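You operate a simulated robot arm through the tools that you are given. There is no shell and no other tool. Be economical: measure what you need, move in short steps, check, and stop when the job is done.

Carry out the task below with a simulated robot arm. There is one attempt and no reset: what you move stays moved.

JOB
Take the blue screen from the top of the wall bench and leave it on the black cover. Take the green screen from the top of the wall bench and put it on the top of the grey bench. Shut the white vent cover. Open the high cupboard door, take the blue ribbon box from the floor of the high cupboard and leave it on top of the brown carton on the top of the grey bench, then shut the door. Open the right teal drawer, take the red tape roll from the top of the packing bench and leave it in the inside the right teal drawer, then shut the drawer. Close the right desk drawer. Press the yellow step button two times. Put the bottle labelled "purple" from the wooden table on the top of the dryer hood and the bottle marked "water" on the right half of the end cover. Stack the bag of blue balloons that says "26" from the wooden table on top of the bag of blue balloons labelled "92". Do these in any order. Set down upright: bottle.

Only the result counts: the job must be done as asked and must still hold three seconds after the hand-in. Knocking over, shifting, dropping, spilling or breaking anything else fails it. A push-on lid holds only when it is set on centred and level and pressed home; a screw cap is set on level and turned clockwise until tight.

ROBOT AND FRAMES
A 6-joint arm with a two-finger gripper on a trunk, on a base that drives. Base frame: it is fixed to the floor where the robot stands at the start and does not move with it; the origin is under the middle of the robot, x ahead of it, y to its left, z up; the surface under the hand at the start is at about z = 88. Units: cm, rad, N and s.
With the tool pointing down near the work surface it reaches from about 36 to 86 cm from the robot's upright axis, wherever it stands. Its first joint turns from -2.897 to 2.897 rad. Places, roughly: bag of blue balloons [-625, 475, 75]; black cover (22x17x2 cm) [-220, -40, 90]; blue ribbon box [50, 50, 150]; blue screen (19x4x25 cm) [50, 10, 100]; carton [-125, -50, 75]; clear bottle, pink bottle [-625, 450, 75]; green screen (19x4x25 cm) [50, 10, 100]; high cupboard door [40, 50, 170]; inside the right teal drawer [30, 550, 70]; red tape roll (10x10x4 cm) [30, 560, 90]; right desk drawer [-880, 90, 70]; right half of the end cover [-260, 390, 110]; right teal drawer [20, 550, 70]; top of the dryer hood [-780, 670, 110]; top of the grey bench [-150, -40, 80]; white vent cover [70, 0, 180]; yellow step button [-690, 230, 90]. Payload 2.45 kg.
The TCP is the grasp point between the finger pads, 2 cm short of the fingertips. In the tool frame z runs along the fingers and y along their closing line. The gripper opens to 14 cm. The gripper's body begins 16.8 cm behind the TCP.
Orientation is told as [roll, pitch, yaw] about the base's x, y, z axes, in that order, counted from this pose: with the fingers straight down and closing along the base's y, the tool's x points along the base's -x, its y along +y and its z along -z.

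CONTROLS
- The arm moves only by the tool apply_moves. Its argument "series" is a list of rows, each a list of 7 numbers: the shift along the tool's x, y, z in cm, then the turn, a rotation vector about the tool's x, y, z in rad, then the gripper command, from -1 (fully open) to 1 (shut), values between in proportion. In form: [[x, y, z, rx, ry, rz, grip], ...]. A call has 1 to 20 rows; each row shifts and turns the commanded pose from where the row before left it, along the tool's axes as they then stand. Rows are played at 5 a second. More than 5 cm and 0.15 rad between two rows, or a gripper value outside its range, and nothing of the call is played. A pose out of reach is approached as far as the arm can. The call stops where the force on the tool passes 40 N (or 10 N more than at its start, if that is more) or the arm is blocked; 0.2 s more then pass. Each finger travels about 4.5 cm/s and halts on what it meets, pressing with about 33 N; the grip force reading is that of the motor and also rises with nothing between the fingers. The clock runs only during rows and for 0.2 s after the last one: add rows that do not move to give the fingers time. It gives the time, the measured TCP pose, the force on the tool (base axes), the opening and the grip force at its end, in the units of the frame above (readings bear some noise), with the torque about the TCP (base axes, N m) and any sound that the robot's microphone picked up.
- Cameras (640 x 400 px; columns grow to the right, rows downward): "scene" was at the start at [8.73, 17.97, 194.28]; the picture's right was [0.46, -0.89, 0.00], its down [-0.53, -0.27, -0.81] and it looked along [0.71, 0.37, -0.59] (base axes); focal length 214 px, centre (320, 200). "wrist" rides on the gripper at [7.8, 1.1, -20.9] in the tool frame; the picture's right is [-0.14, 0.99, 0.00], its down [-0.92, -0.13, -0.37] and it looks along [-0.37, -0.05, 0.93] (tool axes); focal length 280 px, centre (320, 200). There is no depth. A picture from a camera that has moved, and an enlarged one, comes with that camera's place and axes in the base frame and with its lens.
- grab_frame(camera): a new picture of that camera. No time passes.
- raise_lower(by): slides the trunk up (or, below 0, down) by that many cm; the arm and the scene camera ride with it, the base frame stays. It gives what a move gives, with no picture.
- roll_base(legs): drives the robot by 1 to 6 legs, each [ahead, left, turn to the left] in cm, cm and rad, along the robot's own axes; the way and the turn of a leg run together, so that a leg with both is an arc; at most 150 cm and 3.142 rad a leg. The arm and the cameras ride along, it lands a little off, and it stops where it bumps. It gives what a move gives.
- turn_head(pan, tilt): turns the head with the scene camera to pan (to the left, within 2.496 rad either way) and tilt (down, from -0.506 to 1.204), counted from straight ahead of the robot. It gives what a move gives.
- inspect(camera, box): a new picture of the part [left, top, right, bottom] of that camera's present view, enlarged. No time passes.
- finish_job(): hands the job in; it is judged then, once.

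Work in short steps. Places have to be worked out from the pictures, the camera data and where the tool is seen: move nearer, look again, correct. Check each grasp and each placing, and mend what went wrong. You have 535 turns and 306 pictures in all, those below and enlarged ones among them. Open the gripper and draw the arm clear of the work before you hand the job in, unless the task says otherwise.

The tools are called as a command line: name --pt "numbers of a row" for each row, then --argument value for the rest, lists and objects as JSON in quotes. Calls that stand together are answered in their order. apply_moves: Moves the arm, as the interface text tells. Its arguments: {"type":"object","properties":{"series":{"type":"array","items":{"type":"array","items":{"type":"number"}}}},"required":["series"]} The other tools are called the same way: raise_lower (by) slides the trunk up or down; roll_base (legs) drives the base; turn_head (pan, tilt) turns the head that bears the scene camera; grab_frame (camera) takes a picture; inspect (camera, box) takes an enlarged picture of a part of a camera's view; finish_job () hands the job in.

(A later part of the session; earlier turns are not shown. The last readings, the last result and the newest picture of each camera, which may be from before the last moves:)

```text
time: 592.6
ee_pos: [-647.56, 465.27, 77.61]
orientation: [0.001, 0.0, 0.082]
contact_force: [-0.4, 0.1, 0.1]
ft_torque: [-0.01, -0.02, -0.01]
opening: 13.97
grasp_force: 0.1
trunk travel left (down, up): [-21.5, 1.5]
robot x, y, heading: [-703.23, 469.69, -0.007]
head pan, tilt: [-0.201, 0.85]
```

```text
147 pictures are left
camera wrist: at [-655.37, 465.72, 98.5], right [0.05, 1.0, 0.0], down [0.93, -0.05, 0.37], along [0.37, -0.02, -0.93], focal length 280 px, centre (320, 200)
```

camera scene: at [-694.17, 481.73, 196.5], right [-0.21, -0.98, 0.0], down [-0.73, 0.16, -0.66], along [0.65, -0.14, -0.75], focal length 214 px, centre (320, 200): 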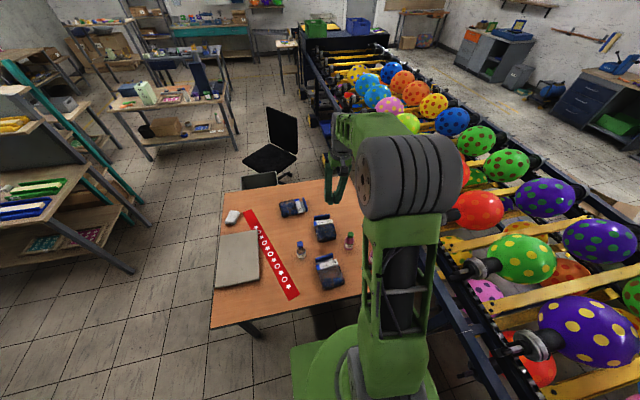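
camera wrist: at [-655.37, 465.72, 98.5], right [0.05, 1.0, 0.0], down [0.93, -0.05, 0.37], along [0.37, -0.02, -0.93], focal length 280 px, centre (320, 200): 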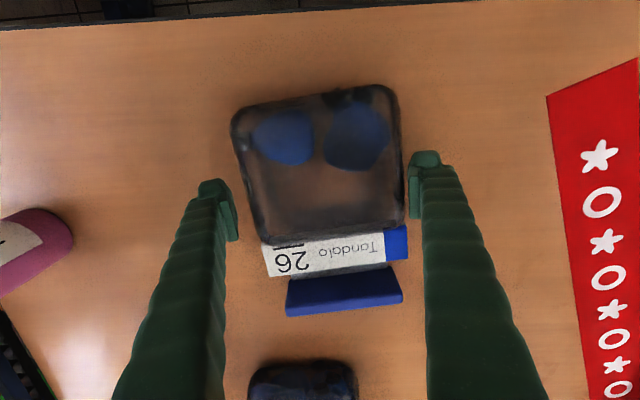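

Lower 0.8 more and close on the bag's sides.

apply_moves --pt "0 0 0.8 0 0 0 -1" --pt "0 0 0 0 0 0 -0.6" --pt "0 0 0 0 0 0 -0.3" --pt "0 0 0 0 0 0 0" --pt "0 0 0 0 0 0 0"

grab_frame --camera "wrist"

```text
time: 593.8
ee_pos: [-647.7, 465.11, 76.93]
orientation: [0.0, -0.001, 0.083]
contact_force: [0.3, 0.0, -0.7]
ft_torque: [-0.03, 0.0, 0.02]
opening: 12.9
grasp_force: 33.1
trunk travel left (down, up): [-21.5, 1.5]
robot x, y, heading: [-702.87, 469.45, -0.004]
head pan, tilt: [-0.201, 0.85]
```

```text
146 pictures are left
camera wrist: at [-655.48, 465.56, 97.71], right [0.05, 1.0, 0.0], down [0.93, -0.05, 0.37], along [0.37, -0.02, -0.93], focal length 280 px, centre (320, 200)
```

wrist: 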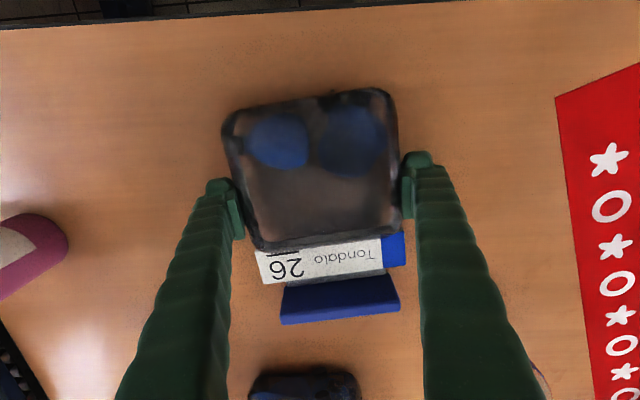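

Gripped at 12.9. Lift 12 cm.

apply_moves --pt "0 0 -2 0 0 0 0" --pt "0 0 -3 0 0 0 0" --pt "0 0 -4 0 0 0 0" --pt "0 0 -3 0 0 0 0"

grab_frame --camera "wrist"

```text
time: 594.8
ee_pos: [-647.6, 465.31, 89.03]
orientation: [0.001, 0.0, 0.083]
contact_force: [0.1, -0.1, -1.0]
ft_torque: [-0.01, 0.0, 0.01]
opening: 12.88
grasp_force: 33.0
trunk travel left (down, up): [-21.5, 1.5]
robot x, y, heading: [-703.19, 469.35, -0.011]
head pan, tilt: [-0.201, 0.85]
```

```text
145 pictures are left
camera wrist: at [-655.49, 465.51, 109.84], right [0.05, 1.0, 0.0], down [0.93, -0.05, 0.37], along [0.37, -0.02, -0.93], focal length 280 px, centre (320, 200)
```

wrist: 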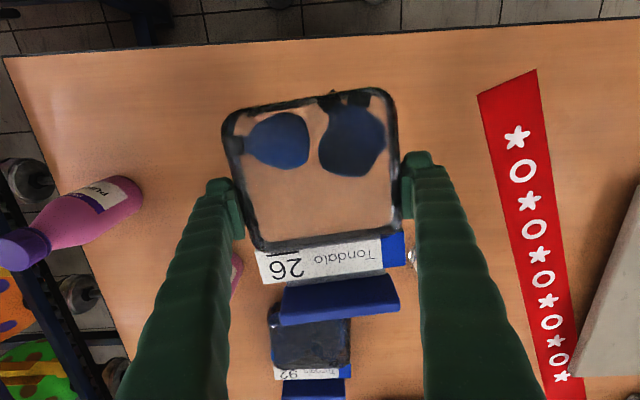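

Bag held well. Raise to clear the bottles and carry it over bag 92 (centre ≈ (−616.8, 461.9)).

apply_moves --pt "0 0 -5 0 0 0 0" --pt "0 0 -5 0 0 0 0" --pt "0 0 -4 0 0 0 0" --pt "-4.6 -0.95 0 0 0 0 0" --pt "-4.6 -0.95 0 0 0 0 0" --pt "-4.6 -0.95 0 0 0 0 0" --pt "-4.6 -0.95 0 0 0 0 0" --pt "-4.6 -0.95 0 0 0 0 0" --pt "-4.6 -0.9 0 0 0 0 0"

grab_frame --camera "wrist"

inspect --camera "scene" --box '[260, 180, 380, 310]'

```text
time: 596.8
ee_pos: [-619.5, 461.58, 102.58]
orientation: [0.0, 0.002, 0.083]
contact_force: [0.5, -0.5, -0.8]
ft_torque: [0.03, 0.05, 0.02]
opening: 12.88
grasp_force: 32.5
trunk travel left (down, up): [-21.5, 1.5]
robot x, y, heading: [-702.95, 469.53, -0.007]
head pan, tilt: [-0.201, 0.85]
```

```text
144 pictures are left
camera wrist: at [-627.24, 462.05, 123.41], right [0.05, 1.0, 0.0], down [0.93, -0.05, 0.37], along [0.37, -0.02, -0.93], focal length 280 px, centre (320, 200)
```

wrist: 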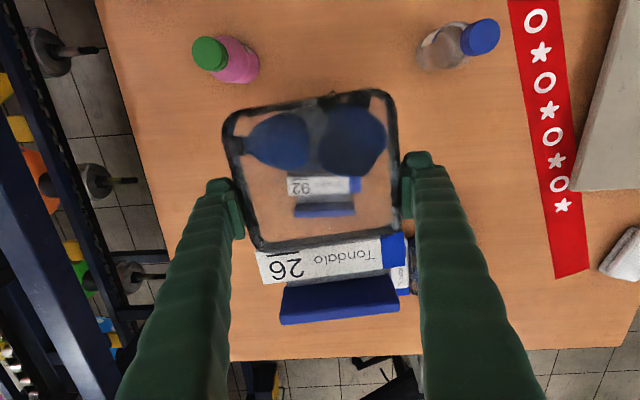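

```text
3.08 times, centred on (320, 245) of scene
camera zoom: at [-693.98, 481.74, 196.48], right [-0.21, -0.98, 0.0], down [-0.74, 0.16, -0.66], along [0.64, -0.14, -0.75], focal length 660 px, centre (320, 62)
```

zoom: 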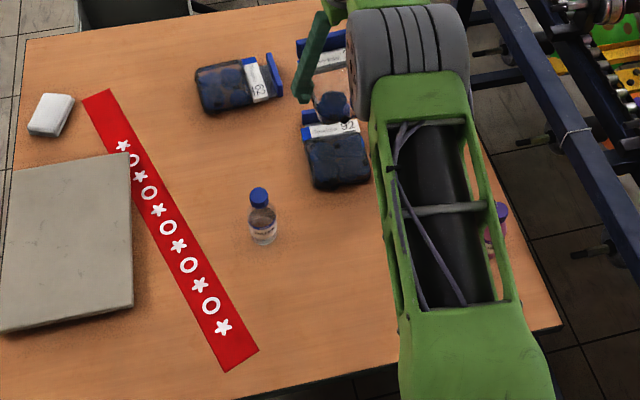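

Aligned over bag 92. Lower until contact.

apply_moves --pt "0 0 5 0 0 0 0" --pt "0 0 5 0 0 0 0" --pt "0 0 4 0 0 0 0" --pt "0 0 2 0 0 0 0" --pt "0 0 1 0 0 0 0" --pt "0 0 0.8 0 0 0 0" --pt "0 0 0.8 0 0 0 0"

grab_frame --camera "wrist"

```text
time: 598.4
ee_pos: [-619.71, 461.82, 84.35]
orientation: [0.0, 0.0, 0.083]
contact_force: [0.5, 0.2, -0.7]
ft_torque: [0.01, -0.01, 0.02]
opening: 12.89
grasp_force: 33.3
trunk travel left (down, up): [-21.5, 1.5]
robot x, y, heading: [-702.89, 469.72, -0.006]
head pan, tilt: [-0.201, 0.85]
```

```text
142 pictures are left
camera wrist: at [-627.45, 462.2, 105.21], right [0.05, 1.0, 0.0], down [0.93, -0.05, 0.37], along [0.37, -0.02, -0.93], focal length 280 px, centre (320, 200)
```

wrist: 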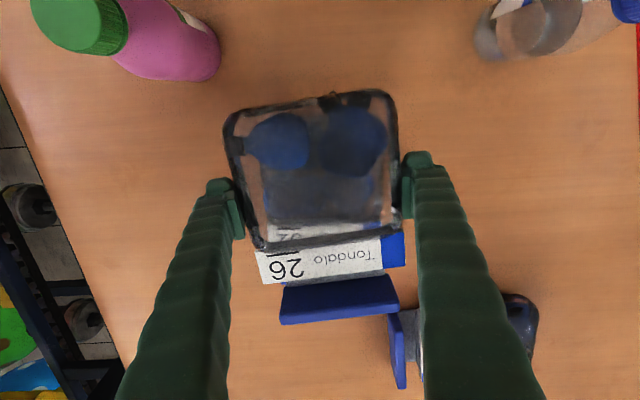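

apply_moves --pt "0 0 0.7 0 0 0 0" --pt "0 0 0.6 0 0 0 0" --pt "0 0 0.5 0 0 0 0" --pt "0 0 0.5 0 0 0 0"

```text
time: 599.4
ee_pos: [-620.38, 461.95, 82.32]
orientation: [0.001, -0.002, 0.085]
contact_force: [-0.2, 0.4, -0.2]
ft_torque: [-0.02, -0.03, 0.0]
opening: 12.92
grasp_force: 32.8
out of reach, approached as far as the arm can: row 1, 4
trunk travel left (down, up): [-21.5, 1.5]
robot x, y, heading: [-703.05, 468.92, -0.004]
head pan, tilt: [-0.201, 0.85]
```

Near the reach limit; lower with the trunk instead in 0.8 cm steps.

raise_lower --by -0.8

raise_lower --by -0.6

```text
time: 599.9
ee_pos: [-620.35, 461.82, 81.36]
orientation: [-0.002, 0.0, 0.084]
contact_force: [-0.2, 0.2, 1.2]
ft_torque: [-0.06, 0.0, -0.01]
opening: 12.88
grasp_force: 32.8
trunk travel left (down, up): [-20.7, 2.3]
robot x, y, heading: [-702.97, 469.22, -0.006]
head pan, tilt: [-0.201, 0.85]
```

```text
time: 600.5
ee_pos: [-620.32, 461.85, 81.25]
orientation: [-0.002, -0.007, 0.084]
contact_force: [-5.9, 2.2, 31.8]
ft_torque: [0.11, 0.17, 0.07]
opening: 12.87
grasp_force: 33.2
trunk travel left (down, up): [-20.1, 2.9]
robot x, y, heading: [-702.67, 469.29, -0.012]
head pan, tilt: [-0.201, 0.85]
```

Contact. Ease up 0.4 and release, then lift.

raise_lower --by 0.4

apply_moves --pt "0 0 0 0 0 0 -0.9" --pt "0 0 0 0 0 0 -1" --pt "0 0 -2 0 0 0 -1" --pt "0 0 -4 0 0 0 -1" --pt "0 0 -5 0 0 0 -1" --pt "0 0 -5 0 0 0 -1" --pt "2 0 -4 0 0 0 -1"

grab_frame --camera "wrist"

```text
time: 601.0
ee_pos: [-620.3, 461.88, 81.33]
orientation: [-0.002, -0.002, 0.083]
contact_force: [4.2, 0.5, 18.3]
ft_torque: [0.15, -0.27, 0.06]
opening: 12.87
grasp_force: 33.4
trunk travel left (down, up): [-20.5, 2.5]
robot x, y, heading: [-702.98, 469.4, -0.01]
head pan, tilt: [-0.201, 0.85]
```

```text
time: 602.6
ee_pos: [-616.71, 460.65, 100.1]
orientation: [0.001, 0.004, 0.084]
contact_force: [0.0, -1.4, -0.6]
ft_torque: [-0.06, -0.05, -0.01]
opening: 13.99
grasp_force: 0.0
out of reach, approached as far as the arm can: row 4, 5, 6, 7
trunk travel left (down, up): [-20.5, 2.5]
robot x, y, heading: [-703.07, 469.34, -0.007]
head pan, tilt: [-0.201, 0.85]
```

```text
141 pictures are left
camera wrist: at [-624.52, 461.01, 121.0], right [0.05, 1.0, 0.0], down [0.93, -0.05, 0.37], along [0.36, -0.02, -0.93], focal length 280 px, centre (320, 200)
```

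wrist: 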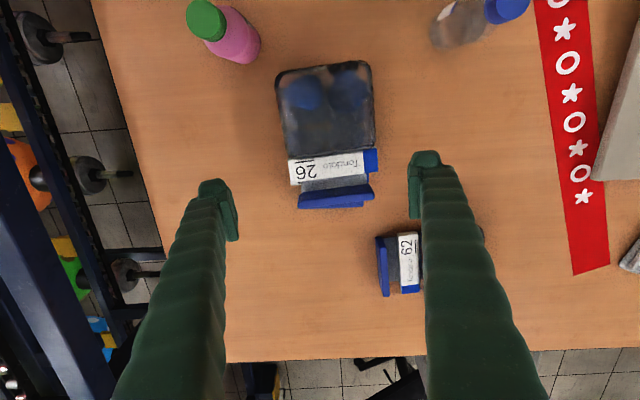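

Bag 26 is stacked on 92. Now move the open hand over near the purple bottle for a close view.

apply_moves --pt "0 0 -5 0 0 0 -1" --pt "0 0 -5 0 0 0 -1" --pt "4.3 -1.3 0 0 0 0 -1" --pt "4.3 -1.3 0 0 0 0 -1" --pt "4.3 -1.3 0 0 0 0 -1" --pt "4.3 -1.3 0 0 0 0 -1" --pt "4.3 -1.3 0 0 0 0 -1" --pt "4.3 -1.3 0 0 0 0 -1" --pt "4.3 -1.3 0 0 0 0.084 -1"

grab_frame --camera "wrist"

```text
time: 604.6
ee_pos: [-618.01, 452.22, 112.42]
orientation: [-0.001, 0.003, 0.02]
contact_force: [0.4, 0.1, 0.4]
ft_torque: [0.0, -0.06, 0.03]
opening: 13.99
grasp_force: 0.1
out of reach, approached as far as the arm can: row 1, 3, 4, 5, 6, 7, 8, 9
trunk travel left (down, up): [-20.5, 2.5]
robot x, y, heading: [-702.82, 469.28, -0.006]
head pan, tilt: [-0.201, 0.85]
```

```text
140 pictures are left
camera wrist: at [-625.7, 453.09, 133.31], right [0.12, 0.99, 0.0], down [0.92, -0.11, 0.37], along [0.36, -0.04, -0.93], focal length 280 px, centre (320, 200)
```

wrist: 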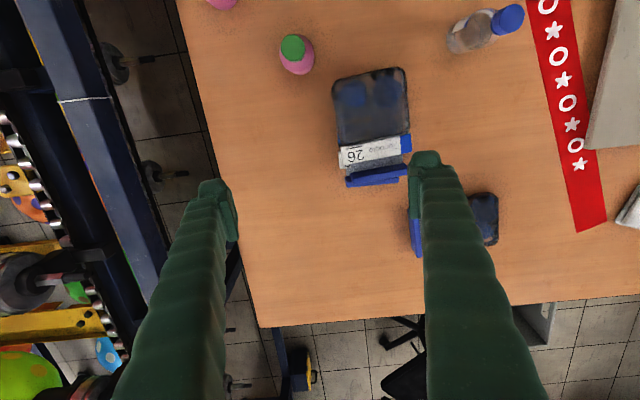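

The arm lagged near full stretch; retract a bit more and check.

apply_moves --pt "0 0 0 0 0 0 -1" --pt "4 0 0 0 0 0 -1" --pt "4 0 0 0 0 0 -1"

```text
time: 605.4
ee_pos: [-618.01, 451.8, 112.48]
orientation: [0.0, 0.006, 0.0]
contact_force: [-0.5, -0.9, -0.1]
ft_torque: [0.0, 0.01, -0.01]
opening: 14.03
grasp_force: 0.0
out of reach, approached as far as the arm can: row 2, 3
trunk travel left (down, up): [-20.5, 2.5]
robot x, y, heading: [-703.19, 469.32, -0.012]
head pan, tilt: [-0.201, 0.85]
```

apply_moves --pt "0 2 4 0 0 0 -1" --pt "0 3 4 0 0 0 -1" --pt "3 2 0 0 0 0 -1" --pt "4 0 0 0 0 0 -1" --pt "4 0 0 0 0 0 -1"

```text
time: 606.6
ee_pos: [-616.78, 457.58, 104.18]
orientation: [0.0, 0.001, 0.001]
contact_force: [0.2, 0.3, -0.1]
ft_torque: [-0.01, -0.01, -0.02]
opening: 13.99
grasp_force: 0.0
out of reach, approached as far as the arm can: row 1, 2, 3, 4, 5
trunk travel left (down, up): [-20.5, 2.5]
robot x, y, heading: [-702.92, 469.38, -0.004]
head pan, tilt: [-0.201, 0.85]
```

IK seems stuck in a bad branch. Roll the base back 18 cm (arm rides along) and try again.

roll_base --legs '[[-18, 0, 0]]'

apply_moves --pt "0 0 0 0 0 0 -1" --pt "1 0 -1 0 0 0 -1" --pt "1 0 -1 0 0 0 -1"

grab_frame --camera "scene"

```text
time: 608.1
ee_pos: [-634.76, 457.79, 104.37]
orientation: [0.0, -0.001, 0.0]
contact_force: [-0.3, 0.0, 0.8]
ft_torque: [0.02, -0.06, 0.01]
opening: 14.0
grasp_force: 0.0
trunk travel left (down, up): [-20.5, 2.5]
robot x, y, heading: [-720.82, 469.59, -0.006]
head pan, tilt: [-0.201, 0.85]
```

```text
time: 608.9
ee_pos: [-634.73, 457.45, 106.06]
orientation: [0.0, 0.005, 0.0]
contact_force: [-0.4, 0.6, 0.5]
ft_torque: [0.01, 0.0, 0.02]
opening: 14.01
grasp_force: 0.0
out of reach, approached as far as the arm can: row 2, 3
trunk travel left (down, up): [-20.5, 2.5]
robot x, y, heading: [-720.99, 469.73, -0.01]
head pan, tilt: [-0.201, 0.85]
```

```text
139 pictures are left
camera scene: at [-712.09, 481.91, 195.5], right [-0.21, -0.98, 0.0], down [-0.73, 0.16, -0.66], along [0.65, -0.14, -0.75], focal length 214 px, centre (320, 200)
```

scene: 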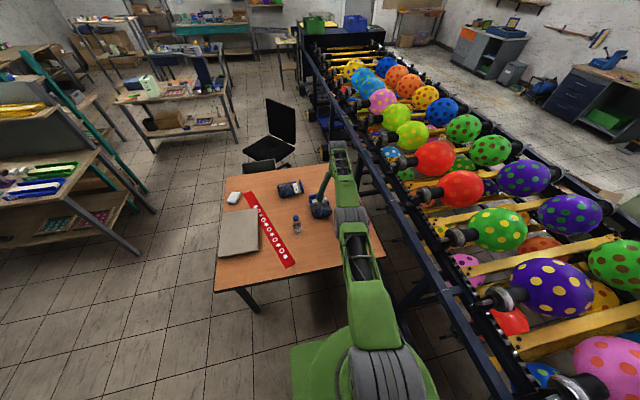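

The elbow is fully straight (singular). Perturb it: tilt the tool and lift.

apply_moves --pt "0 0 -3 0 -0.15 0 -1" --pt "0 0 -3 0 -0.15 0 -1" --pt "0 0 -3 0 -0.15 0 -1" --pt "2 0 -3 0 0 0 -1" --pt "3 0 0 0 0 0 -1"

```text
time: 610.1
ee_pos: [-625.13, 454.55, 118.52]
orientation: [0.003, -0.335, -0.002]
contact_force: [-0.1, 0.2, 0.2]
ft_torque: [-0.04, 0.07, 0.03]
opening: 14.01
grasp_force: 0.1
out of reach, approached as far as the arm can: row 1, 2, 3, 4, 5
trunk travel left (down, up): [-20.5, 2.5]
robot x, y, heading: [-720.98, 469.84, -0.012]
head pan, tilt: [-0.201, 0.85]
```

Upward motion drives the elbow straight; downward should bend it. Roll back 32 cm so the hand is over a free spot, then lower.

roll_base --legs '[[-32, 3, 0]]'

apply_moves --pt "1 0 3 0 0.1 0 -1" --pt "1 0 3 0 0.1 0 -1" --pt "1 0 3 0 0.1 0 -1" --pt "1 0 3 0 0.05 0 -1"

```text
time: 612.3
ee_pos: [-657.12, 458.36, 118.59]
orientation: [0.002, -0.338, 0.005]
contact_force: [-0.5, -0.1, -0.7]
ft_torque: [0.02, -0.02, -0.02]
opening: 13.98
grasp_force: 0.1
trunk travel left (down, up): [-20.5, 2.5]
robot x, y, heading: [-752.86, 472.76, -0.006]
head pan, tilt: [-0.201, 0.85]
```

```text
time: 613.3
ee_pos: [-667.18, 459.78, 105.76]
orientation: [0.002, 0.016, 0.005]
contact_force: [-1.1, 0.1, 0.6]
ft_torque: [-0.03, -0.07, 0.0]
opening: 14.0
grasp_force: 0.1
out of reach, approached as far as the arm can: row 1, 2, 3, 4
trunk travel left (down, up): [-20.5, 2.5]
robot x, y, heading: [-753.08, 472.9, -0.005]
head pan, tilt: [-0.201, 0.85]
```

Continue lowering (free space beside the table) with backward pull.

apply_moves --pt "1 0 4 0 0 0 -1" --pt "1 0 4 0 0 0 -1" --pt "1 0 4 0 0 0 -1" --pt "2 0 3 0 0 0 -1" --pt "3 0 2 0 0 0 -1" --pt "4 0 0 0 0 0 -1"

```text
time: 614.7
ee_pos: [-679.34, 459.57, 89.21]
orientation: [0.0, 0.015, 0.005]
contact_force: [0.0, 0.3, 0.1]
ft_torque: [-0.01, -0.06, 0.05]
opening: 14.04
grasp_force: 0.1
trunk travel left (down, up): [-20.5, 2.5]
robot x, y, heading: [-752.75, 472.62, -0.007]
head pan, tilt: [-0.201, 0.85]
```

Freed. Raise and retract to a healthy pose, then roll toward the purple bottle.

apply_moves --pt "4 0 -3 0 0 0 -1" --pt "4 0 -3 0 0 0 -1" --pt "4 0 -3 0 0 0 -1" --pt "0 0 -5 0 0 0 -1" --pt "0 0 -5 0 0 0 -1" --pt "0 0 -5 0 0 0 -1"

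roll_base --legs '[[36, -16, 0]]'

grab_frame --camera "wrist"

```text
time: 616.1
ee_pos: [-690.58, 459.66, 113.35]
orientation: [0.002, 0.017, 0.005]
contact_force: [0.0, 0.0, -0.1]
ft_torque: [0.04, -0.02, 0.02]
opening: 14.04
grasp_force: 0.1
trunk travel left (down, up): [-20.5, 2.5]
robot x, y, heading: [-752.87, 472.65, -0.008]
head pan, tilt: [-0.201, 0.85]
```

```text
time: 618.5
ee_pos: [-655.04, 443.45, 113.38]
orientation: [0.001, 0.017, 0.0]
contact_force: [-0.6, 0.4, -0.6]
ft_torque: [0.03, 0.03, -0.01]
opening: 13.99
grasp_force: 0.1
trunk travel left (down, up): [-20.5, 2.5]
robot x, y, heading: [-717.51, 457.2, -0.01]
head pan, tilt: [-0.201, 0.85]
```

```text
138 pictures are left
camera wrist: at [-662.58, 444.42, 134.25], right [0.14, 0.99, 0.0], down [0.93, -0.13, 0.35], along [0.35, -0.05, -0.94], focal length 280 px, centre (320, 200)
```

wrist: 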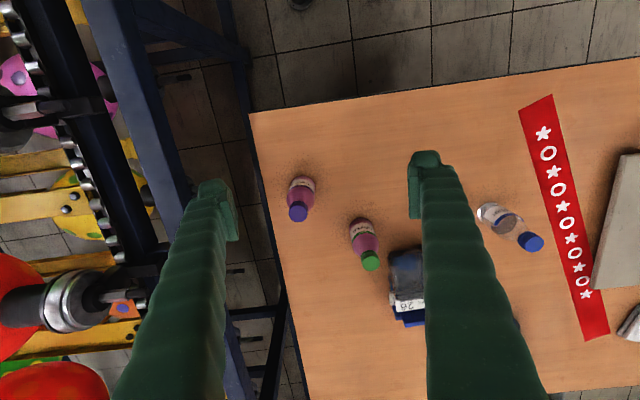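

Purple bottle: (−645.5, 438.2), top z≈92. Align with 8.6 cm opening and descend to z≈98 first.

apply_moves --pt "-4.7 -1.5 0 0 -0.017 0 -0.25" --pt "-4.7 -1.5 0 0 0 0 -0.25" --pt "0 -2.1 0 0 0 0 -0.25" --pt "0 0 5 0 0 0 -0.25" --pt "0 0 5 0 0 0 -0.25" --pt "0 0 4 0 0 0 -0.25"

grab_frame --camera "wrist"

```text
time: 619.9
ee_pos: [-645.76, 438.21, 99.25]
orientation: [0.001, -0.005, 0.002]
contact_force: [-0.2, -0.7, 0.0]
ft_torque: [-0.02, 0.04, -0.02]
opening: 8.73
grasp_force: 0.1
trunk travel left (down, up): [-20.5, 2.5]
robot x, y, heading: [-717.44, 456.98, -0.012]
head pan, tilt: [-0.201, 0.85]
```

```text
137 pictures are left
camera wrist: at [-653.65, 439.35, 120.05], right [0.14, 0.99, 0.0], down [0.92, -0.13, 0.37], along [0.37, -0.05, -0.93], focal length 280 px, centre (320, 200)
```

wrist: 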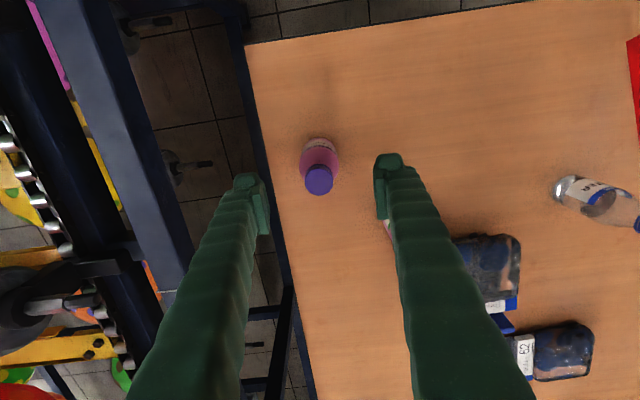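

Good alignment. Forward 0.8, descend to z≈82 and close.

apply_moves --pt "-0.8 0 3 0 0 0 -0.25" --pt "0 0 5 0 0 0 -0.25" --pt "0 0 5 0 0 0 -0.25" --pt "0 0 4 0 0 0 -0.25"

grab_frame --camera "wrist"

```text
time: 620.9
ee_pos: [-644.54, 438.63, 82.4]
orientation: [0.001, -0.002, 0.001]
contact_force: [0.6, 0.3, 0.3]
ft_torque: [0.02, 0.04, 0.03]
opening: 8.74
grasp_force: 0.0
trunk travel left (down, up): [-20.5, 2.5]
robot x, y, heading: [-717.22, 456.68, -0.008]
head pan, tilt: [-0.201, 0.85]
```

```text
136 pictures are left
camera wrist: at [-652.45, 439.5, 103.2], right [0.14, 0.99, 0.0], down [0.92, -0.13, 0.37], along [0.37, -0.05, -0.93], focal length 280 px, centre (320, 200)
```

wrist: 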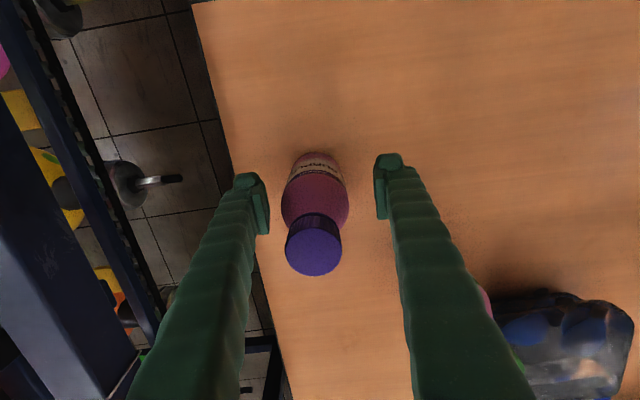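

Bottle is between the fingers. Close.

apply_moves --pt "0 0 0 0 0 0 0.2" --pt "0 0 0 0 0 0 0.5" --pt "0 0 0 0 0 0 0.6" --pt "0 0 0 0 0 0 0.6"

apply_moves --pt "0 0 -2 0 0 0 0.6" --pt "0 0 -4 0 0 0 0.6" --pt "0 0 -4 0 0 0 0.6"

grab_frame --camera "wrist"

```text
time: 621.9
ee_pos: [-644.7, 438.38, 82.55]
orientation: [0.001, -0.003, 0.002]
contact_force: [-0.2, -0.8, 0.0]
ft_torque: [-0.02, -0.03, -0.04]
opening: 5.32
grasp_force: 32.5
trunk travel left (down, up): [-20.5, 2.5]
robot x, y, heading: [-717.42, 456.73, -0.009]
head pan, tilt: [-0.201, 0.85]
```

```text
time: 622.7
ee_pos: [-645.06, 438.49, 92.18]
orientation: [0.001, -0.001, 0.002]
contact_force: [-0.3, 1.2, -2.4]
ft_torque: [-0.05, 0.01, -0.02]
opening: 5.32
grasp_force: 33.3
trunk travel left (down, up): [-20.5, 2.5]
robot x, y, heading: [-716.92, 456.66, -0.01]
head pan, tilt: [-0.201, 0.85]
```

```text
135 pictures are left
camera wrist: at [-652.82, 439.46, 112.99], right [0.14, 0.99, 0.0], down [0.92, -0.13, 0.37], along [0.37, -0.05, -0.93], focal length 280 px, centre (320, 200)
```

wrist: 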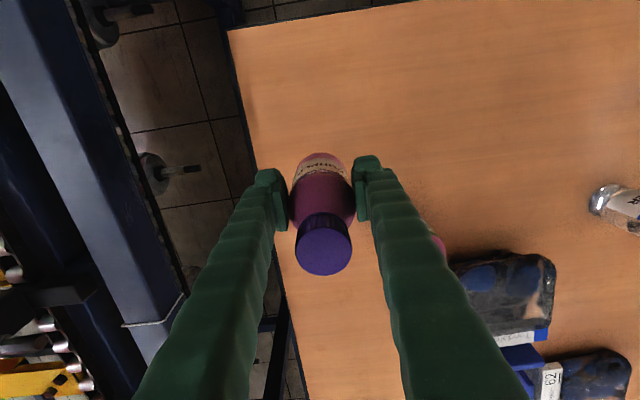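

Verify the label text.

inspect --camera "wrist" --box '[285, 145, 365, 195]'

```text
8.00 times, centred on (325, 170) of wrist
camera zoom: at [-652.82, 439.46, 112.99], right [0.14, 0.99, 0.0], down [0.92, -0.13, 0.37], along [0.37, -0.05, -0.93], focal length 2243 px, centre (280, 440)
```

zoom: 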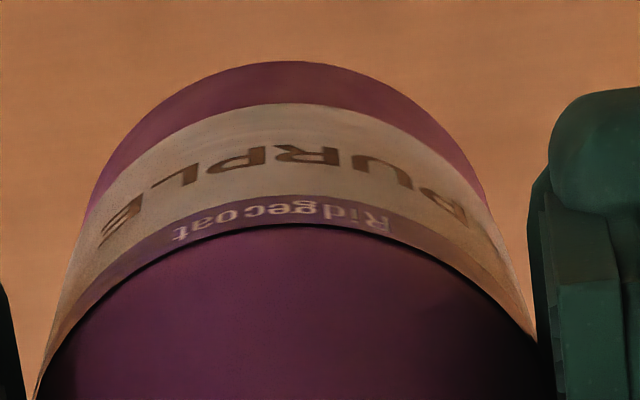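

Label reads PURPLE. Raise and retract the arm, drive north, and look at the dryer hood.

apply_moves --pt "2 0 -4 0 0 0 0.6" --pt "2 0 -4 0 0 0 0.6" --pt "2 0 -4 0 0 0 0.6" --pt "2 0 -4 0 0 0 0.6" --pt "2 0 -4 0 0 0 0.6" --pt "0 0 -4 0 0 0 0.6" --pt "0 0 -4 0 0 0 0.6" --pt "0 0 -4 0 0 0 0.6" --pt "0 0 -4 0 0 0 0.6"

roll_base --legs '[[0, 110, 0]]'

turn_head --pan 2.3 --tilt 0.6

grab_frame --camera "scene"

```text
time: 624.7
ee_pos: [-654.73, 438.22, 128.64]
orientation: [0.002, -0.002, 0.001]
contact_force: [-0.2, 0.7, -2.4]
ft_torque: [0.0, -0.02, 0.04]
opening: 5.3
grasp_force: 32.5
trunk travel left (down, up): [-20.5, 2.5]
robot x, y, heading: [-717.13, 457.01, -0.007]
head pan, tilt: [-0.201, 0.85]
```

```text
time: 634.6
ee_pos: [-653.15, 546.52, 128.56]
orientation: [0.001, -0.002, -0.013]
contact_force: [0.2, -0.2, -2.3]
ft_torque: [0.02, 0.02, 0.0]
opening: 5.3
grasp_force: 33.0
trunk travel left (down, up): [-20.5, 2.5]
robot x, y, heading: [-715.61, 566.09, -0.024]
head pan, tilt: [-0.201, 0.85]
```

```text
time: 636.9
ee_pos: [-653.21, 546.5, 128.41]
orientation: [0.002, -0.001, -0.013]
contact_force: [0.5, 0.2, -1.8]
ft_torque: [-0.01, 0.0, 0.0]
opening: 5.29
grasp_force: 33.4
trunk travel left (down, up): [-20.5, 2.5]
robot x, y, heading: [-715.52, 566.24, -0.025]
head pan, tilt: [2.3, 0.6]
```

```text
133 pictures are left
camera scene: at [-719.92, 586.79, 197.59], right [0.76, 0.65, 0.0], down [0.37, -0.43, -0.83], along [-0.53, 0.63, -0.56], focal length 214 px, centre (320, 200)
```

scene: 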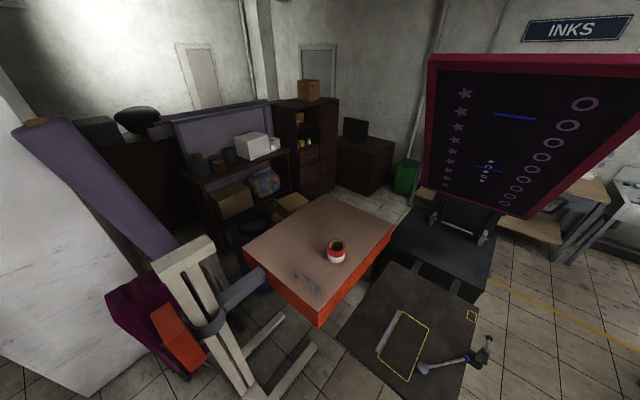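

Hood top spans x −802..−745, y 619..690 at z≈110, with a roll at (−764, 652) and a wire near (−763, 627). I'll approach from the south-east: move to about (−738, 572) and turn to heading ≈2.05.

roll_base --legs '[[-22, 3, 0], [0, 0, 2.07]]'

turn_head --pan 0.2 --tilt 0.8

grab_frame --camera "scene"

grab_frame --camera "wrist"

```text
time: 643.5
ee_pos: [-750.31, 633.94, 128.5]
orientation: [0.004, -0.002, 2.058]
contact_force: [-0.1, -0.2, -2.8]
ft_torque: [-0.03, -0.03, 0.01]
opening: 5.26
grasp_force: 33.0
trunk travel left (down, up): [-20.5, 2.5]
robot x, y, heading: [-737.12, 569.73, 2.048]
head pan, tilt: [2.3, 0.6]
```

```text
time: 645.5
ee_pos: [-750.17, 633.8, 128.59]
orientation: [0.003, -0.001, 2.058]
contact_force: [-0.4, 0.0, -2.5]
ft_torque: [-0.03, 0.0, 0.0]
opening: 5.28
grasp_force: 33.6
trunk travel left (down, up): [-20.5, 2.5]
robot x, y, heading: [-737.34, 569.62, 2.048]
head pan, tilt: [0.201, 0.799]
```

```text
132 pictures are left
camera scene: at [-755.37, 570.52, 195.9], right [0.78, 0.63, 0.0], down [0.45, -0.56, -0.7], along [-0.44, 0.54, -0.72], focal length 214 px, centre (320, 200)
```

scene: 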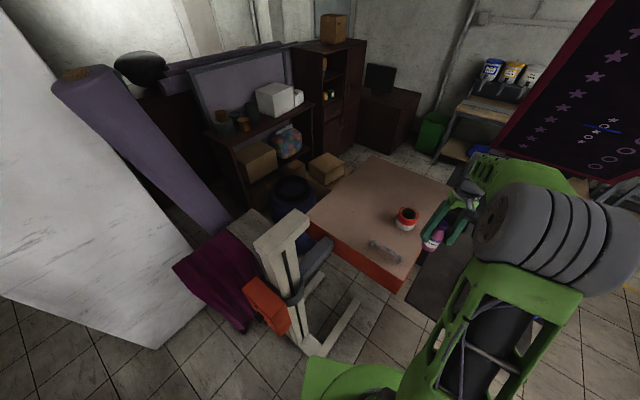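

```text
131 pictures are left
camera wrist: at [-747.45, 626.43, 149.37], right [-0.94, -0.34, 0.0], down [-0.32, 0.87, 0.37], along [-0.13, 0.35, -0.93], focal length 280 px, centre (320, 200)
```

wrist: 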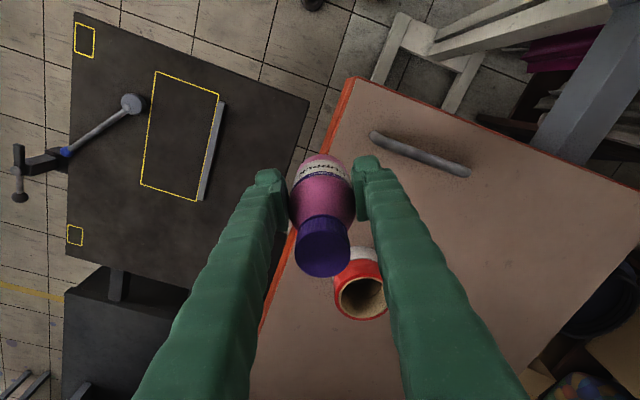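

Free spot chosen at (−755.5, 642.5), between the roll and the east edge, clear of the handle. Move forward 10 at height.

apply_moves --pt "-3.4 0.2 0 0 0 0 0.6" --pt "-3.4 0.2 0 0 0 0 0.6" --pt "-3.4 0.2 0 0 0 0 0.6"

grab_frame --camera "wrist"

```text
time: 646.4
ee_pos: [-755.59, 642.66, 128.47]
orientation: [0.001, 0.001, 2.06]
contact_force: [0.4, 1.7, -2.3]
ft_torque: [-0.1, -0.03, 0.03]
opening: 5.25
grasp_force: 32.7
trunk travel left (down, up): [-20.5, 2.5]
robot x, y, heading: [-737.18, 569.65, 2.055]
head pan, tilt: [0.201, 0.799]
```

```text
130 pictures are left
camera wrist: at [-752.79, 635.25, 149.39], right [-0.94, -0.34, 0.0], down [-0.32, 0.87, 0.37], along [-0.13, 0.35, -0.93], focal length 280 px, centre (320, 200)
```

wrist: 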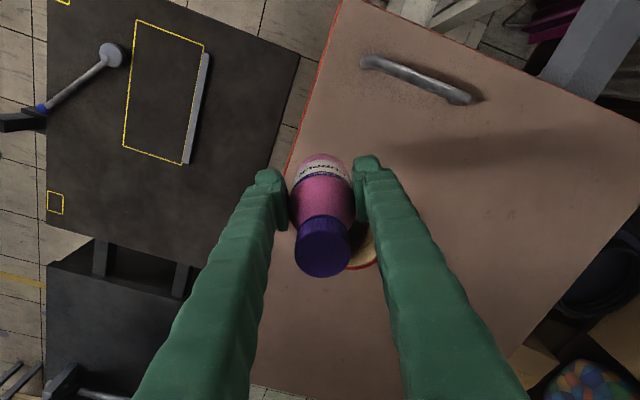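

The edge is closer than thought; shift inward to about (−764, 639.5).

apply_moves --pt "-0.4 3 0 0 0 0 0.6" --pt "-0.4 3 0 0 0 0 0.6" --pt "-0.3 2.9 0 0 0 0 0.6"

grab_frame --camera "wrist"

inspect --camera "scene" --box '[310, 140, 510, 290]'

```text
time: 647.1
ee_pos: [-763.87, 639.16, 128.51]
orientation: [0.001, -0.002, 2.06]
contact_force: [-0.3, 0.4, -2.8]
ft_torque: [-0.01, -0.07, 0.03]
opening: 5.26
grasp_force: 33.1
trunk travel left (down, up): [-20.5, 2.5]
robot x, y, heading: [-737.34, 569.73, 2.049]
head pan, tilt: [0.201, 0.799]
```

```text
129 pictures are left
camera wrist: at [-761.08, 631.8, 149.33], right [-0.94, -0.34, 0.0], down [-0.32, 0.87, 0.37], along [-0.13, 0.35, -0.93], focal length 280 px, centre (320, 200)
```

wrist: 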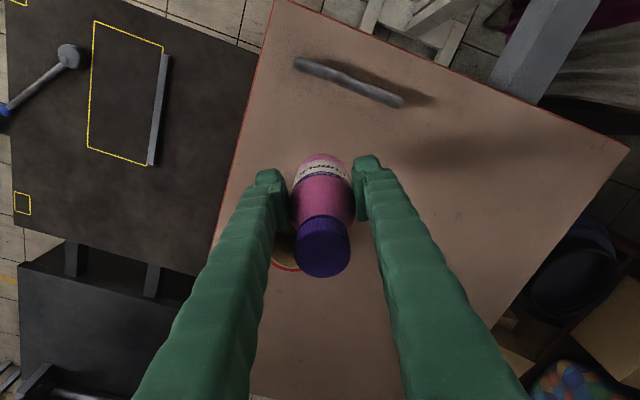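

```text
2.67 times, centred on (410, 215) of scene
camera zoom: at [-755.5, 570.5, 195.88], right [0.78, 0.63, 0.0], down [0.45, -0.56, -0.7], along [-0.44, 0.54, -0.72], focal length 572 px, centre (80, 160)
```

zoom: 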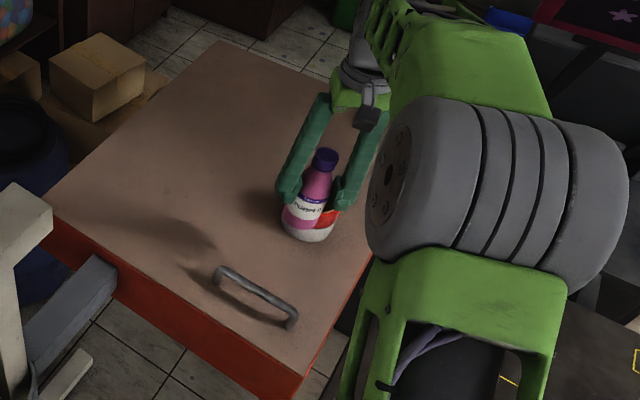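

Clearances fine (~4 cm to the roll). Lower to the hood.

apply_moves --pt "0 0 4 0 0 0 0.6" --pt "0 0 3 0 0 0 0.6" --pt "0 0 1 0 0 0 0.6" --pt "0 0 0.7 0 0 0 0.6" --pt "0 0 0.6 0 0 0 0.6" --pt "0 0 0.6 0 0 0 0.6"

inspect --camera "scene" --box '[350, 170, 450, 245]'

```text
time: 648.5
ee_pos: [-763.99, 639.27, 118.6]
orientation: [0.002, -0.001, 2.06]
contact_force: [-0.2, 0.2, -2.6]
ft_torque: [0.01, 0.01, 0.0]
opening: 5.28
grasp_force: 33.3
trunk travel left (down, up): [-20.5, 2.5]
robot x, y, heading: [-737.18, 570.02, 2.046]
head pan, tilt: [0.201, 0.799]
```

```text
5.33 times, centred on (400, 208) of scene
camera zoom: at [-755.36, 570.53, 195.9], right [0.78, 0.63, 0.0], down [0.45, -0.56, -0.7], along [-0.44, 0.54, -0.72], focal length 1144 px, centre (-107, 160)
```

zoom: 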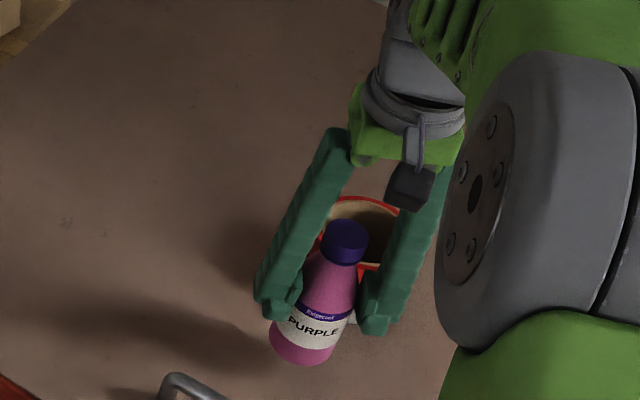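

Still above; continue slowly to contact.

apply_moves --pt "0 0 0.6 0 0 0 0.6" --pt "0 0 0.6 0 0 0 0.6" --pt "0 0 0.6 0 0 0 0.6" --pt "0 0 0.5 0 0 0 0.6" --pt "0 0 0.5 0 0 0 0.6"

```text
time: 649.8
ee_pos: [-763.89, 639.54, 115.81]
orientation: [0.001, -0.002, 2.058]
contact_force: [-0.8, 1.0, -1.9]
ft_torque: [0.01, 0.01, 0.0]
opening: 5.27
grasp_force: 33.1
trunk travel left (down, up): [-20.5, 2.5]
robot x, y, heading: [-737.63, 569.71, 2.051]
head pan, tilt: [0.201, 0.799]
```

apply_moves --pt "0 0 0.6 0 0 0 0.6" --pt "0 0 0.6 0 0 0 0.6" --pt "0 0 0.6 0 0 0 0.6" --pt "0 0 0.5 0 0 0 0.6" --pt "0 0 0.5 0 0 0 0.6" --pt "0 0 0.5 0 0 0 0.6"

inspect --camera "scene" --box '[350, 170, 450, 245]'

```text
time: 651.1
ee_pos: [-764.09, 639.51, 113.41]
orientation: [0.0, -0.011, 2.061]
contact_force: [0.8, -3.2, 14.1]
ft_torque: [0.08, -0.27, -0.06]
opening: 5.33
grasp_force: 33.5
trunk travel left (down, up): [-20.5, 2.5]
robot x, y, heading: [-737.11, 569.98, 2.045]
head pan, tilt: [0.201, 0.799]
stopped in row 6: the force on the tool passed its limit at 42 N (the readings are from after the stop); the commanded pose is now the measured one
```

```text
5.33 times, centred on (400, 208) of scene
camera zoom: at [-755.31, 570.33, 195.88], right [0.78, 0.63, 0.0], down [0.45, -0.56, -0.7], along [-0.44, 0.54, -0.72], focal length 1144 px, centre (-107, 160)
```

zoom: 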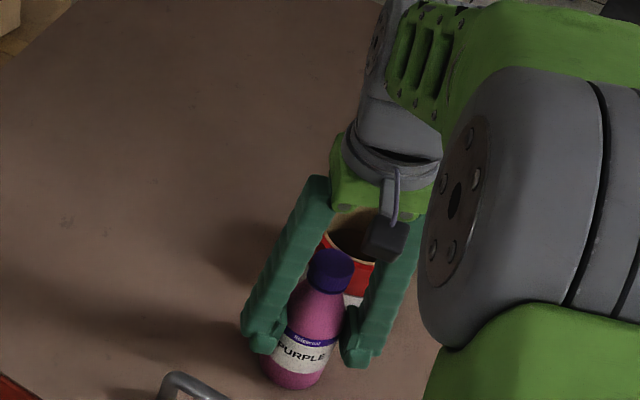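

Contact. Ease 0.2 up and open slowly.

apply_moves --pt "0 0 -0.2 0 0.01 0 0.6" --pt "0 0 0 0 0 0 0.2" --pt "0 0 0 0 0 0 0" --pt "0 0 0 0 0 0 -0.1"

apply_moves --pt "0 0 -3 0 0 0 -0.1" --pt "0 0 -4 0 0 0 -0.1" --pt "0 0 -5 0 0 0 -0.1" --pt "0 0 -5 0 0 0 -0.1"

grab_frame --camera "wrist"

```text
time: 652.1
ee_pos: [-763.97, 639.64, 113.43]
orientation: [0.002, 0.004, 2.06]
contact_force: [0.7, 0.6, -0.1]
ft_torque: [0.01, -0.01, 0.03]
opening: 7.69
grasp_force: 0.1
trunk travel left (down, up): [-20.5, 2.5]
robot x, y, heading: [-737.3, 569.96, 2.049]
head pan, tilt: [0.201, 0.799]
```

```text
time: 653.1
ee_pos: [-764.16, 639.3, 130.46]
orientation: [0.002, 0.001, 2.061]
contact_force: [-0.6, -0.5, 0.5]
ft_torque: [0.02, -0.02, 0.02]
opening: 7.7
grasp_force: 0.1
trunk travel left (down, up): [-20.5, 2.5]
robot x, y, heading: [-737.76, 570.2, 2.048]
head pan, tilt: [0.201, 0.799]
```

```text
125 pictures are left
camera wrist: at [-761.34, 631.76, 151.37], right [-0.94, -0.34, 0.0], down [-0.32, 0.87, 0.37], along [-0.13, 0.34, -0.93], focal length 280 px, centre (320, 200)
```

wrist: 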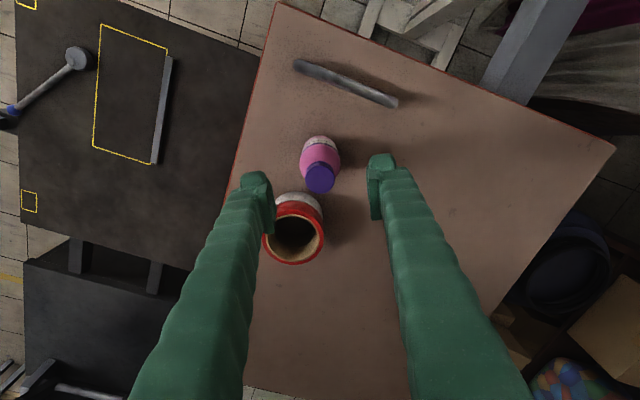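

Purple bottle stands on the hood. Return to the table for the clear bottle.

apply_moves --pt "4 -2 0 0 0 0 -0.1" --pt "4 -3 0 0 0 0 -0.1"

roll_base --legs '[[0, 0, -2.05], [26, 0, 0], [0, -95, 0]]'

grab_frame --camera "wrist"

```text
time: 653.7
ee_pos: [-755.57, 634.7, 130.51]
orientation: [0.003, 0.001, 2.06]
contact_force: [0.2, -0.1, 0.4]
ft_torque: [-0.02, 0.04, -0.01]
opening: 7.71
grasp_force: 0.1
trunk travel left (down, up): [-20.5, 2.5]
robot x, y, heading: [-737.34, 569.73, 2.045]
head pan, tilt: [0.201, 0.799]
```

```text
time: 668.6
ee_pos: [-648.05, 461.07, 130.58]
orientation: [0.002, 0.001, -0.012]
contact_force: [-0.4, -0.4, -0.3]
ft_torque: [0.01, 0.0, 0.02]
opening: 7.7
grasp_force: 0.1
trunk travel left (down, up): [-20.5, 2.5]
robot x, y, heading: [-713.97, 476.47, -0.017]
head pan, tilt: [0.201, 0.799]
```

```text
124 pictures are left
camera wrist: at [-655.73, 462.14, 151.43], right [0.15, 0.99, 0.0], down [0.92, -0.14, 0.37], along [0.36, -0.05, -0.93], focal length 280 px, centre (320, 200)
```

wrist: 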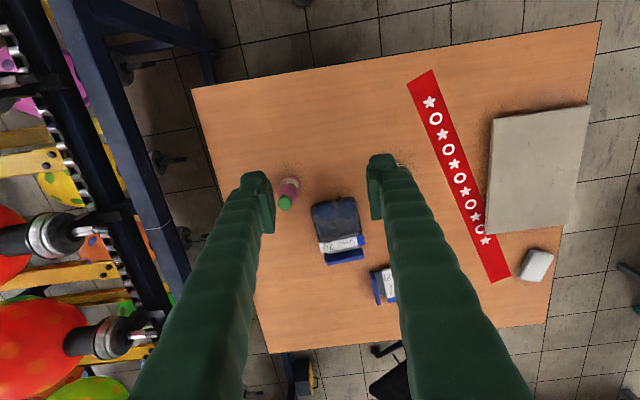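

Clear bottle is at about (−632, 479). Roll ahead 13 and left 15 and look.

roll_base --legs '[[12, 15, 0.015]]'

grab_frame --camera "wrist"

```text
time: 670.6
ee_pos: [-635.6, 477.07, 130.6]
orientation: [-0.001, 0.003, 0.008]
contact_force: [-1.0, -0.5, 0.2]
ft_torque: [0.0, 0.02, -0.01]
opening: 7.72
grasp_force: 0.1
trunk travel left (down, up): [-20.5, 2.5]
robot x, y, heading: [-702.07, 490.87, -0.002]
head pan, tilt: [0.201, 0.799]
```

```text
123 pictures are left
camera wrist: at [-643.42, 477.96, 151.42], right [0.13, 0.99, 0.0], down [0.92, -0.12, 0.37], along [0.36, -0.05, -0.93], focal length 280 px, centre (320, 200)
```

wrist: 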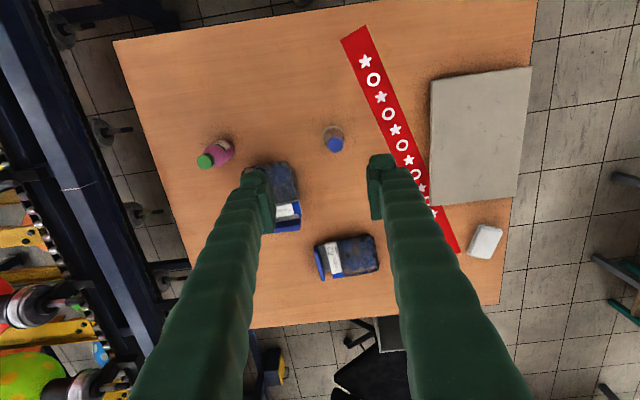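

Bottle at (−631.8, 479.4). Align and descend.

apply_moves --pt "-3.8 2.3 0 0 0 0 -0.25" --pt "0 0 5 0 0 0 -0.25" --pt "0 0 5 0 0 0 -0.25" --pt "0 0 5 0 0 0 -0.25" --pt "0 0 5 0 0 0 -0.25" --pt "0 0 5 0 0 0 -0.25" --pt "0 0 5 0 0 0 -0.25" --pt "0 0 3 0 0 0 -0.25"

grab_frame --camera "wrist"

```text
time: 672.4
ee_pos: [-631.84, 479.37, 97.58]
orientation: [0.001, 0.002, 0.007]
contact_force: [-0.1, 0.8, -0.1]
ft_torque: [0.01, 0.0, 0.0]
opening: 8.74
grasp_force: 0.1
trunk travel left (down, up): [-20.5, 2.5]
robot x, y, heading: [-701.68, 490.63, 0.0]
head pan, tilt: [0.201, 0.799]
```

```text
122 pictures are left
camera wrist: at [-639.6, 480.4, 118.43], right [0.13, 0.99, 0.0], down [0.92, -0.12, 0.37], along [0.36, -0.05, -0.93], focal length 280 px, centre (320, 200)
```

wrist: 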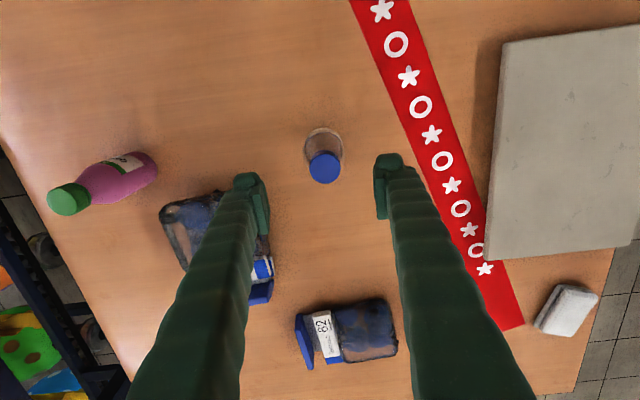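

apply_moves --pt "0 0.2 5 0 0 0 -0.25" --pt "0 0 5 0 0 0 -0.25" --pt "0 0 4 0 0 0 -0.25" --pt "0 0 2.5 0 0 0 -0.25" --pt "0 0 0 0 0 0 0.2" --pt "0 0 0 0 0 0 0.5" --pt "0 0 0 0 0 0 0.6" --pt "0 0 0 0 0 0 0.6"

apply_moves --pt "0 0 -2 0 0 0 0.6" --pt "0 0 -4 0 0 0 0.6" --pt "0 0 -4 0 0 0 0.6"

inspect --camera "wrist" --box '[270, 130, 370, 290]'

```text
time: 674.2
ee_pos: [-631.95, 479.51, 81.22]
orientation: [0.002, 0.002, 0.007]
contact_force: [0.4, 0.5, -0.6]
ft_torque: [0.0, 0.0, -0.01]
opening: 5.52
grasp_force: 33.1
trunk travel left (down, up): [-20.5, 2.5]
robot x, y, heading: [-701.87, 490.68, -0.009]
head pan, tilt: [0.201, 0.799]
```

```text
time: 675.0
ee_pos: [-632.17, 479.52, 91.1]
orientation: [0.002, 0.002, 0.007]
contact_force: [0.5, 0.7, -2.1]
ft_torque: [-0.01, -0.03, 0.0]
opening: 5.55
grasp_force: 33.1
trunk travel left (down, up): [-20.5, 2.5]
robot x, y, heading: [-701.76, 490.84, -0.005]
head pan, tilt: [0.201, 0.799]
```

```text
2.50 times, centred on (320, 210) of wrist
camera zoom: at [-639.82, 480.47, 111.94], right [0.13, 0.99, 0.0], down [0.92, -0.12, 0.37], along [0.36, -0.05, -0.93], focal length 701 px, centre (320, 175)
```

zoom: 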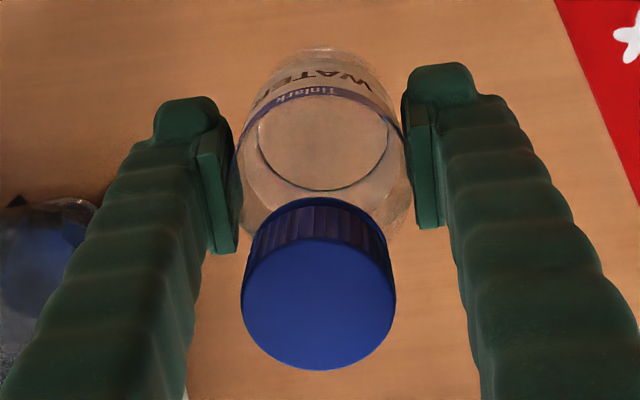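

Label reads WATER. Raise, then drive back around: north, west→east along y≈583, the corridor, and to the line's end.

apply_moves --pt "1 0 -4 0 0 0 0.6" --pt "2 0 -4 0 0 0 0.6" --pt "2 0 -4 0 0 0 0.6" --pt "2 0 -4 0 0 0 0.6" --pt "2 0 -4 0 0 0 0.6" --pt "0 0 -4 0 0 0 0.6" --pt "0 0 -4 0 0 0 0.6" --pt "0 0 -4 0 0 0 0.6" --pt "0 0 -4 0 0 0 0.6" --pt "0 0 -4 0 0 0 0.6"

roll_base --legs '[[0, 93, 0]]'

```text
time: 677.2
ee_pos: [-641.08, 479.38, 131.33]
orientation: [0.002, 0.001, 0.006]
contact_force: [0.1, -0.1, -1.3]
ft_torque: [0.01, -0.01, 0.0]
opening: 5.53
grasp_force: 33.0
trunk travel left (down, up): [-20.5, 2.5]
robot x, y, heading: [-701.4, 490.74, -0.004]
head pan, tilt: [0.201, 0.799]
```

```text
time: 685.8
ee_pos: [-641.19, 574.25, 131.17]
orientation: [0.002, 0.003, 0.025]
contact_force: [0.9, 0.2, -1.5]
ft_torque: [-0.02, 0.01, -0.05]
opening: 5.52
grasp_force: 32.6
trunk travel left (down, up): [-20.5, 2.5]
robot x, y, heading: [-702.01, 584.43, 0.014]
head pan, tilt: [0.201, 0.799]
```

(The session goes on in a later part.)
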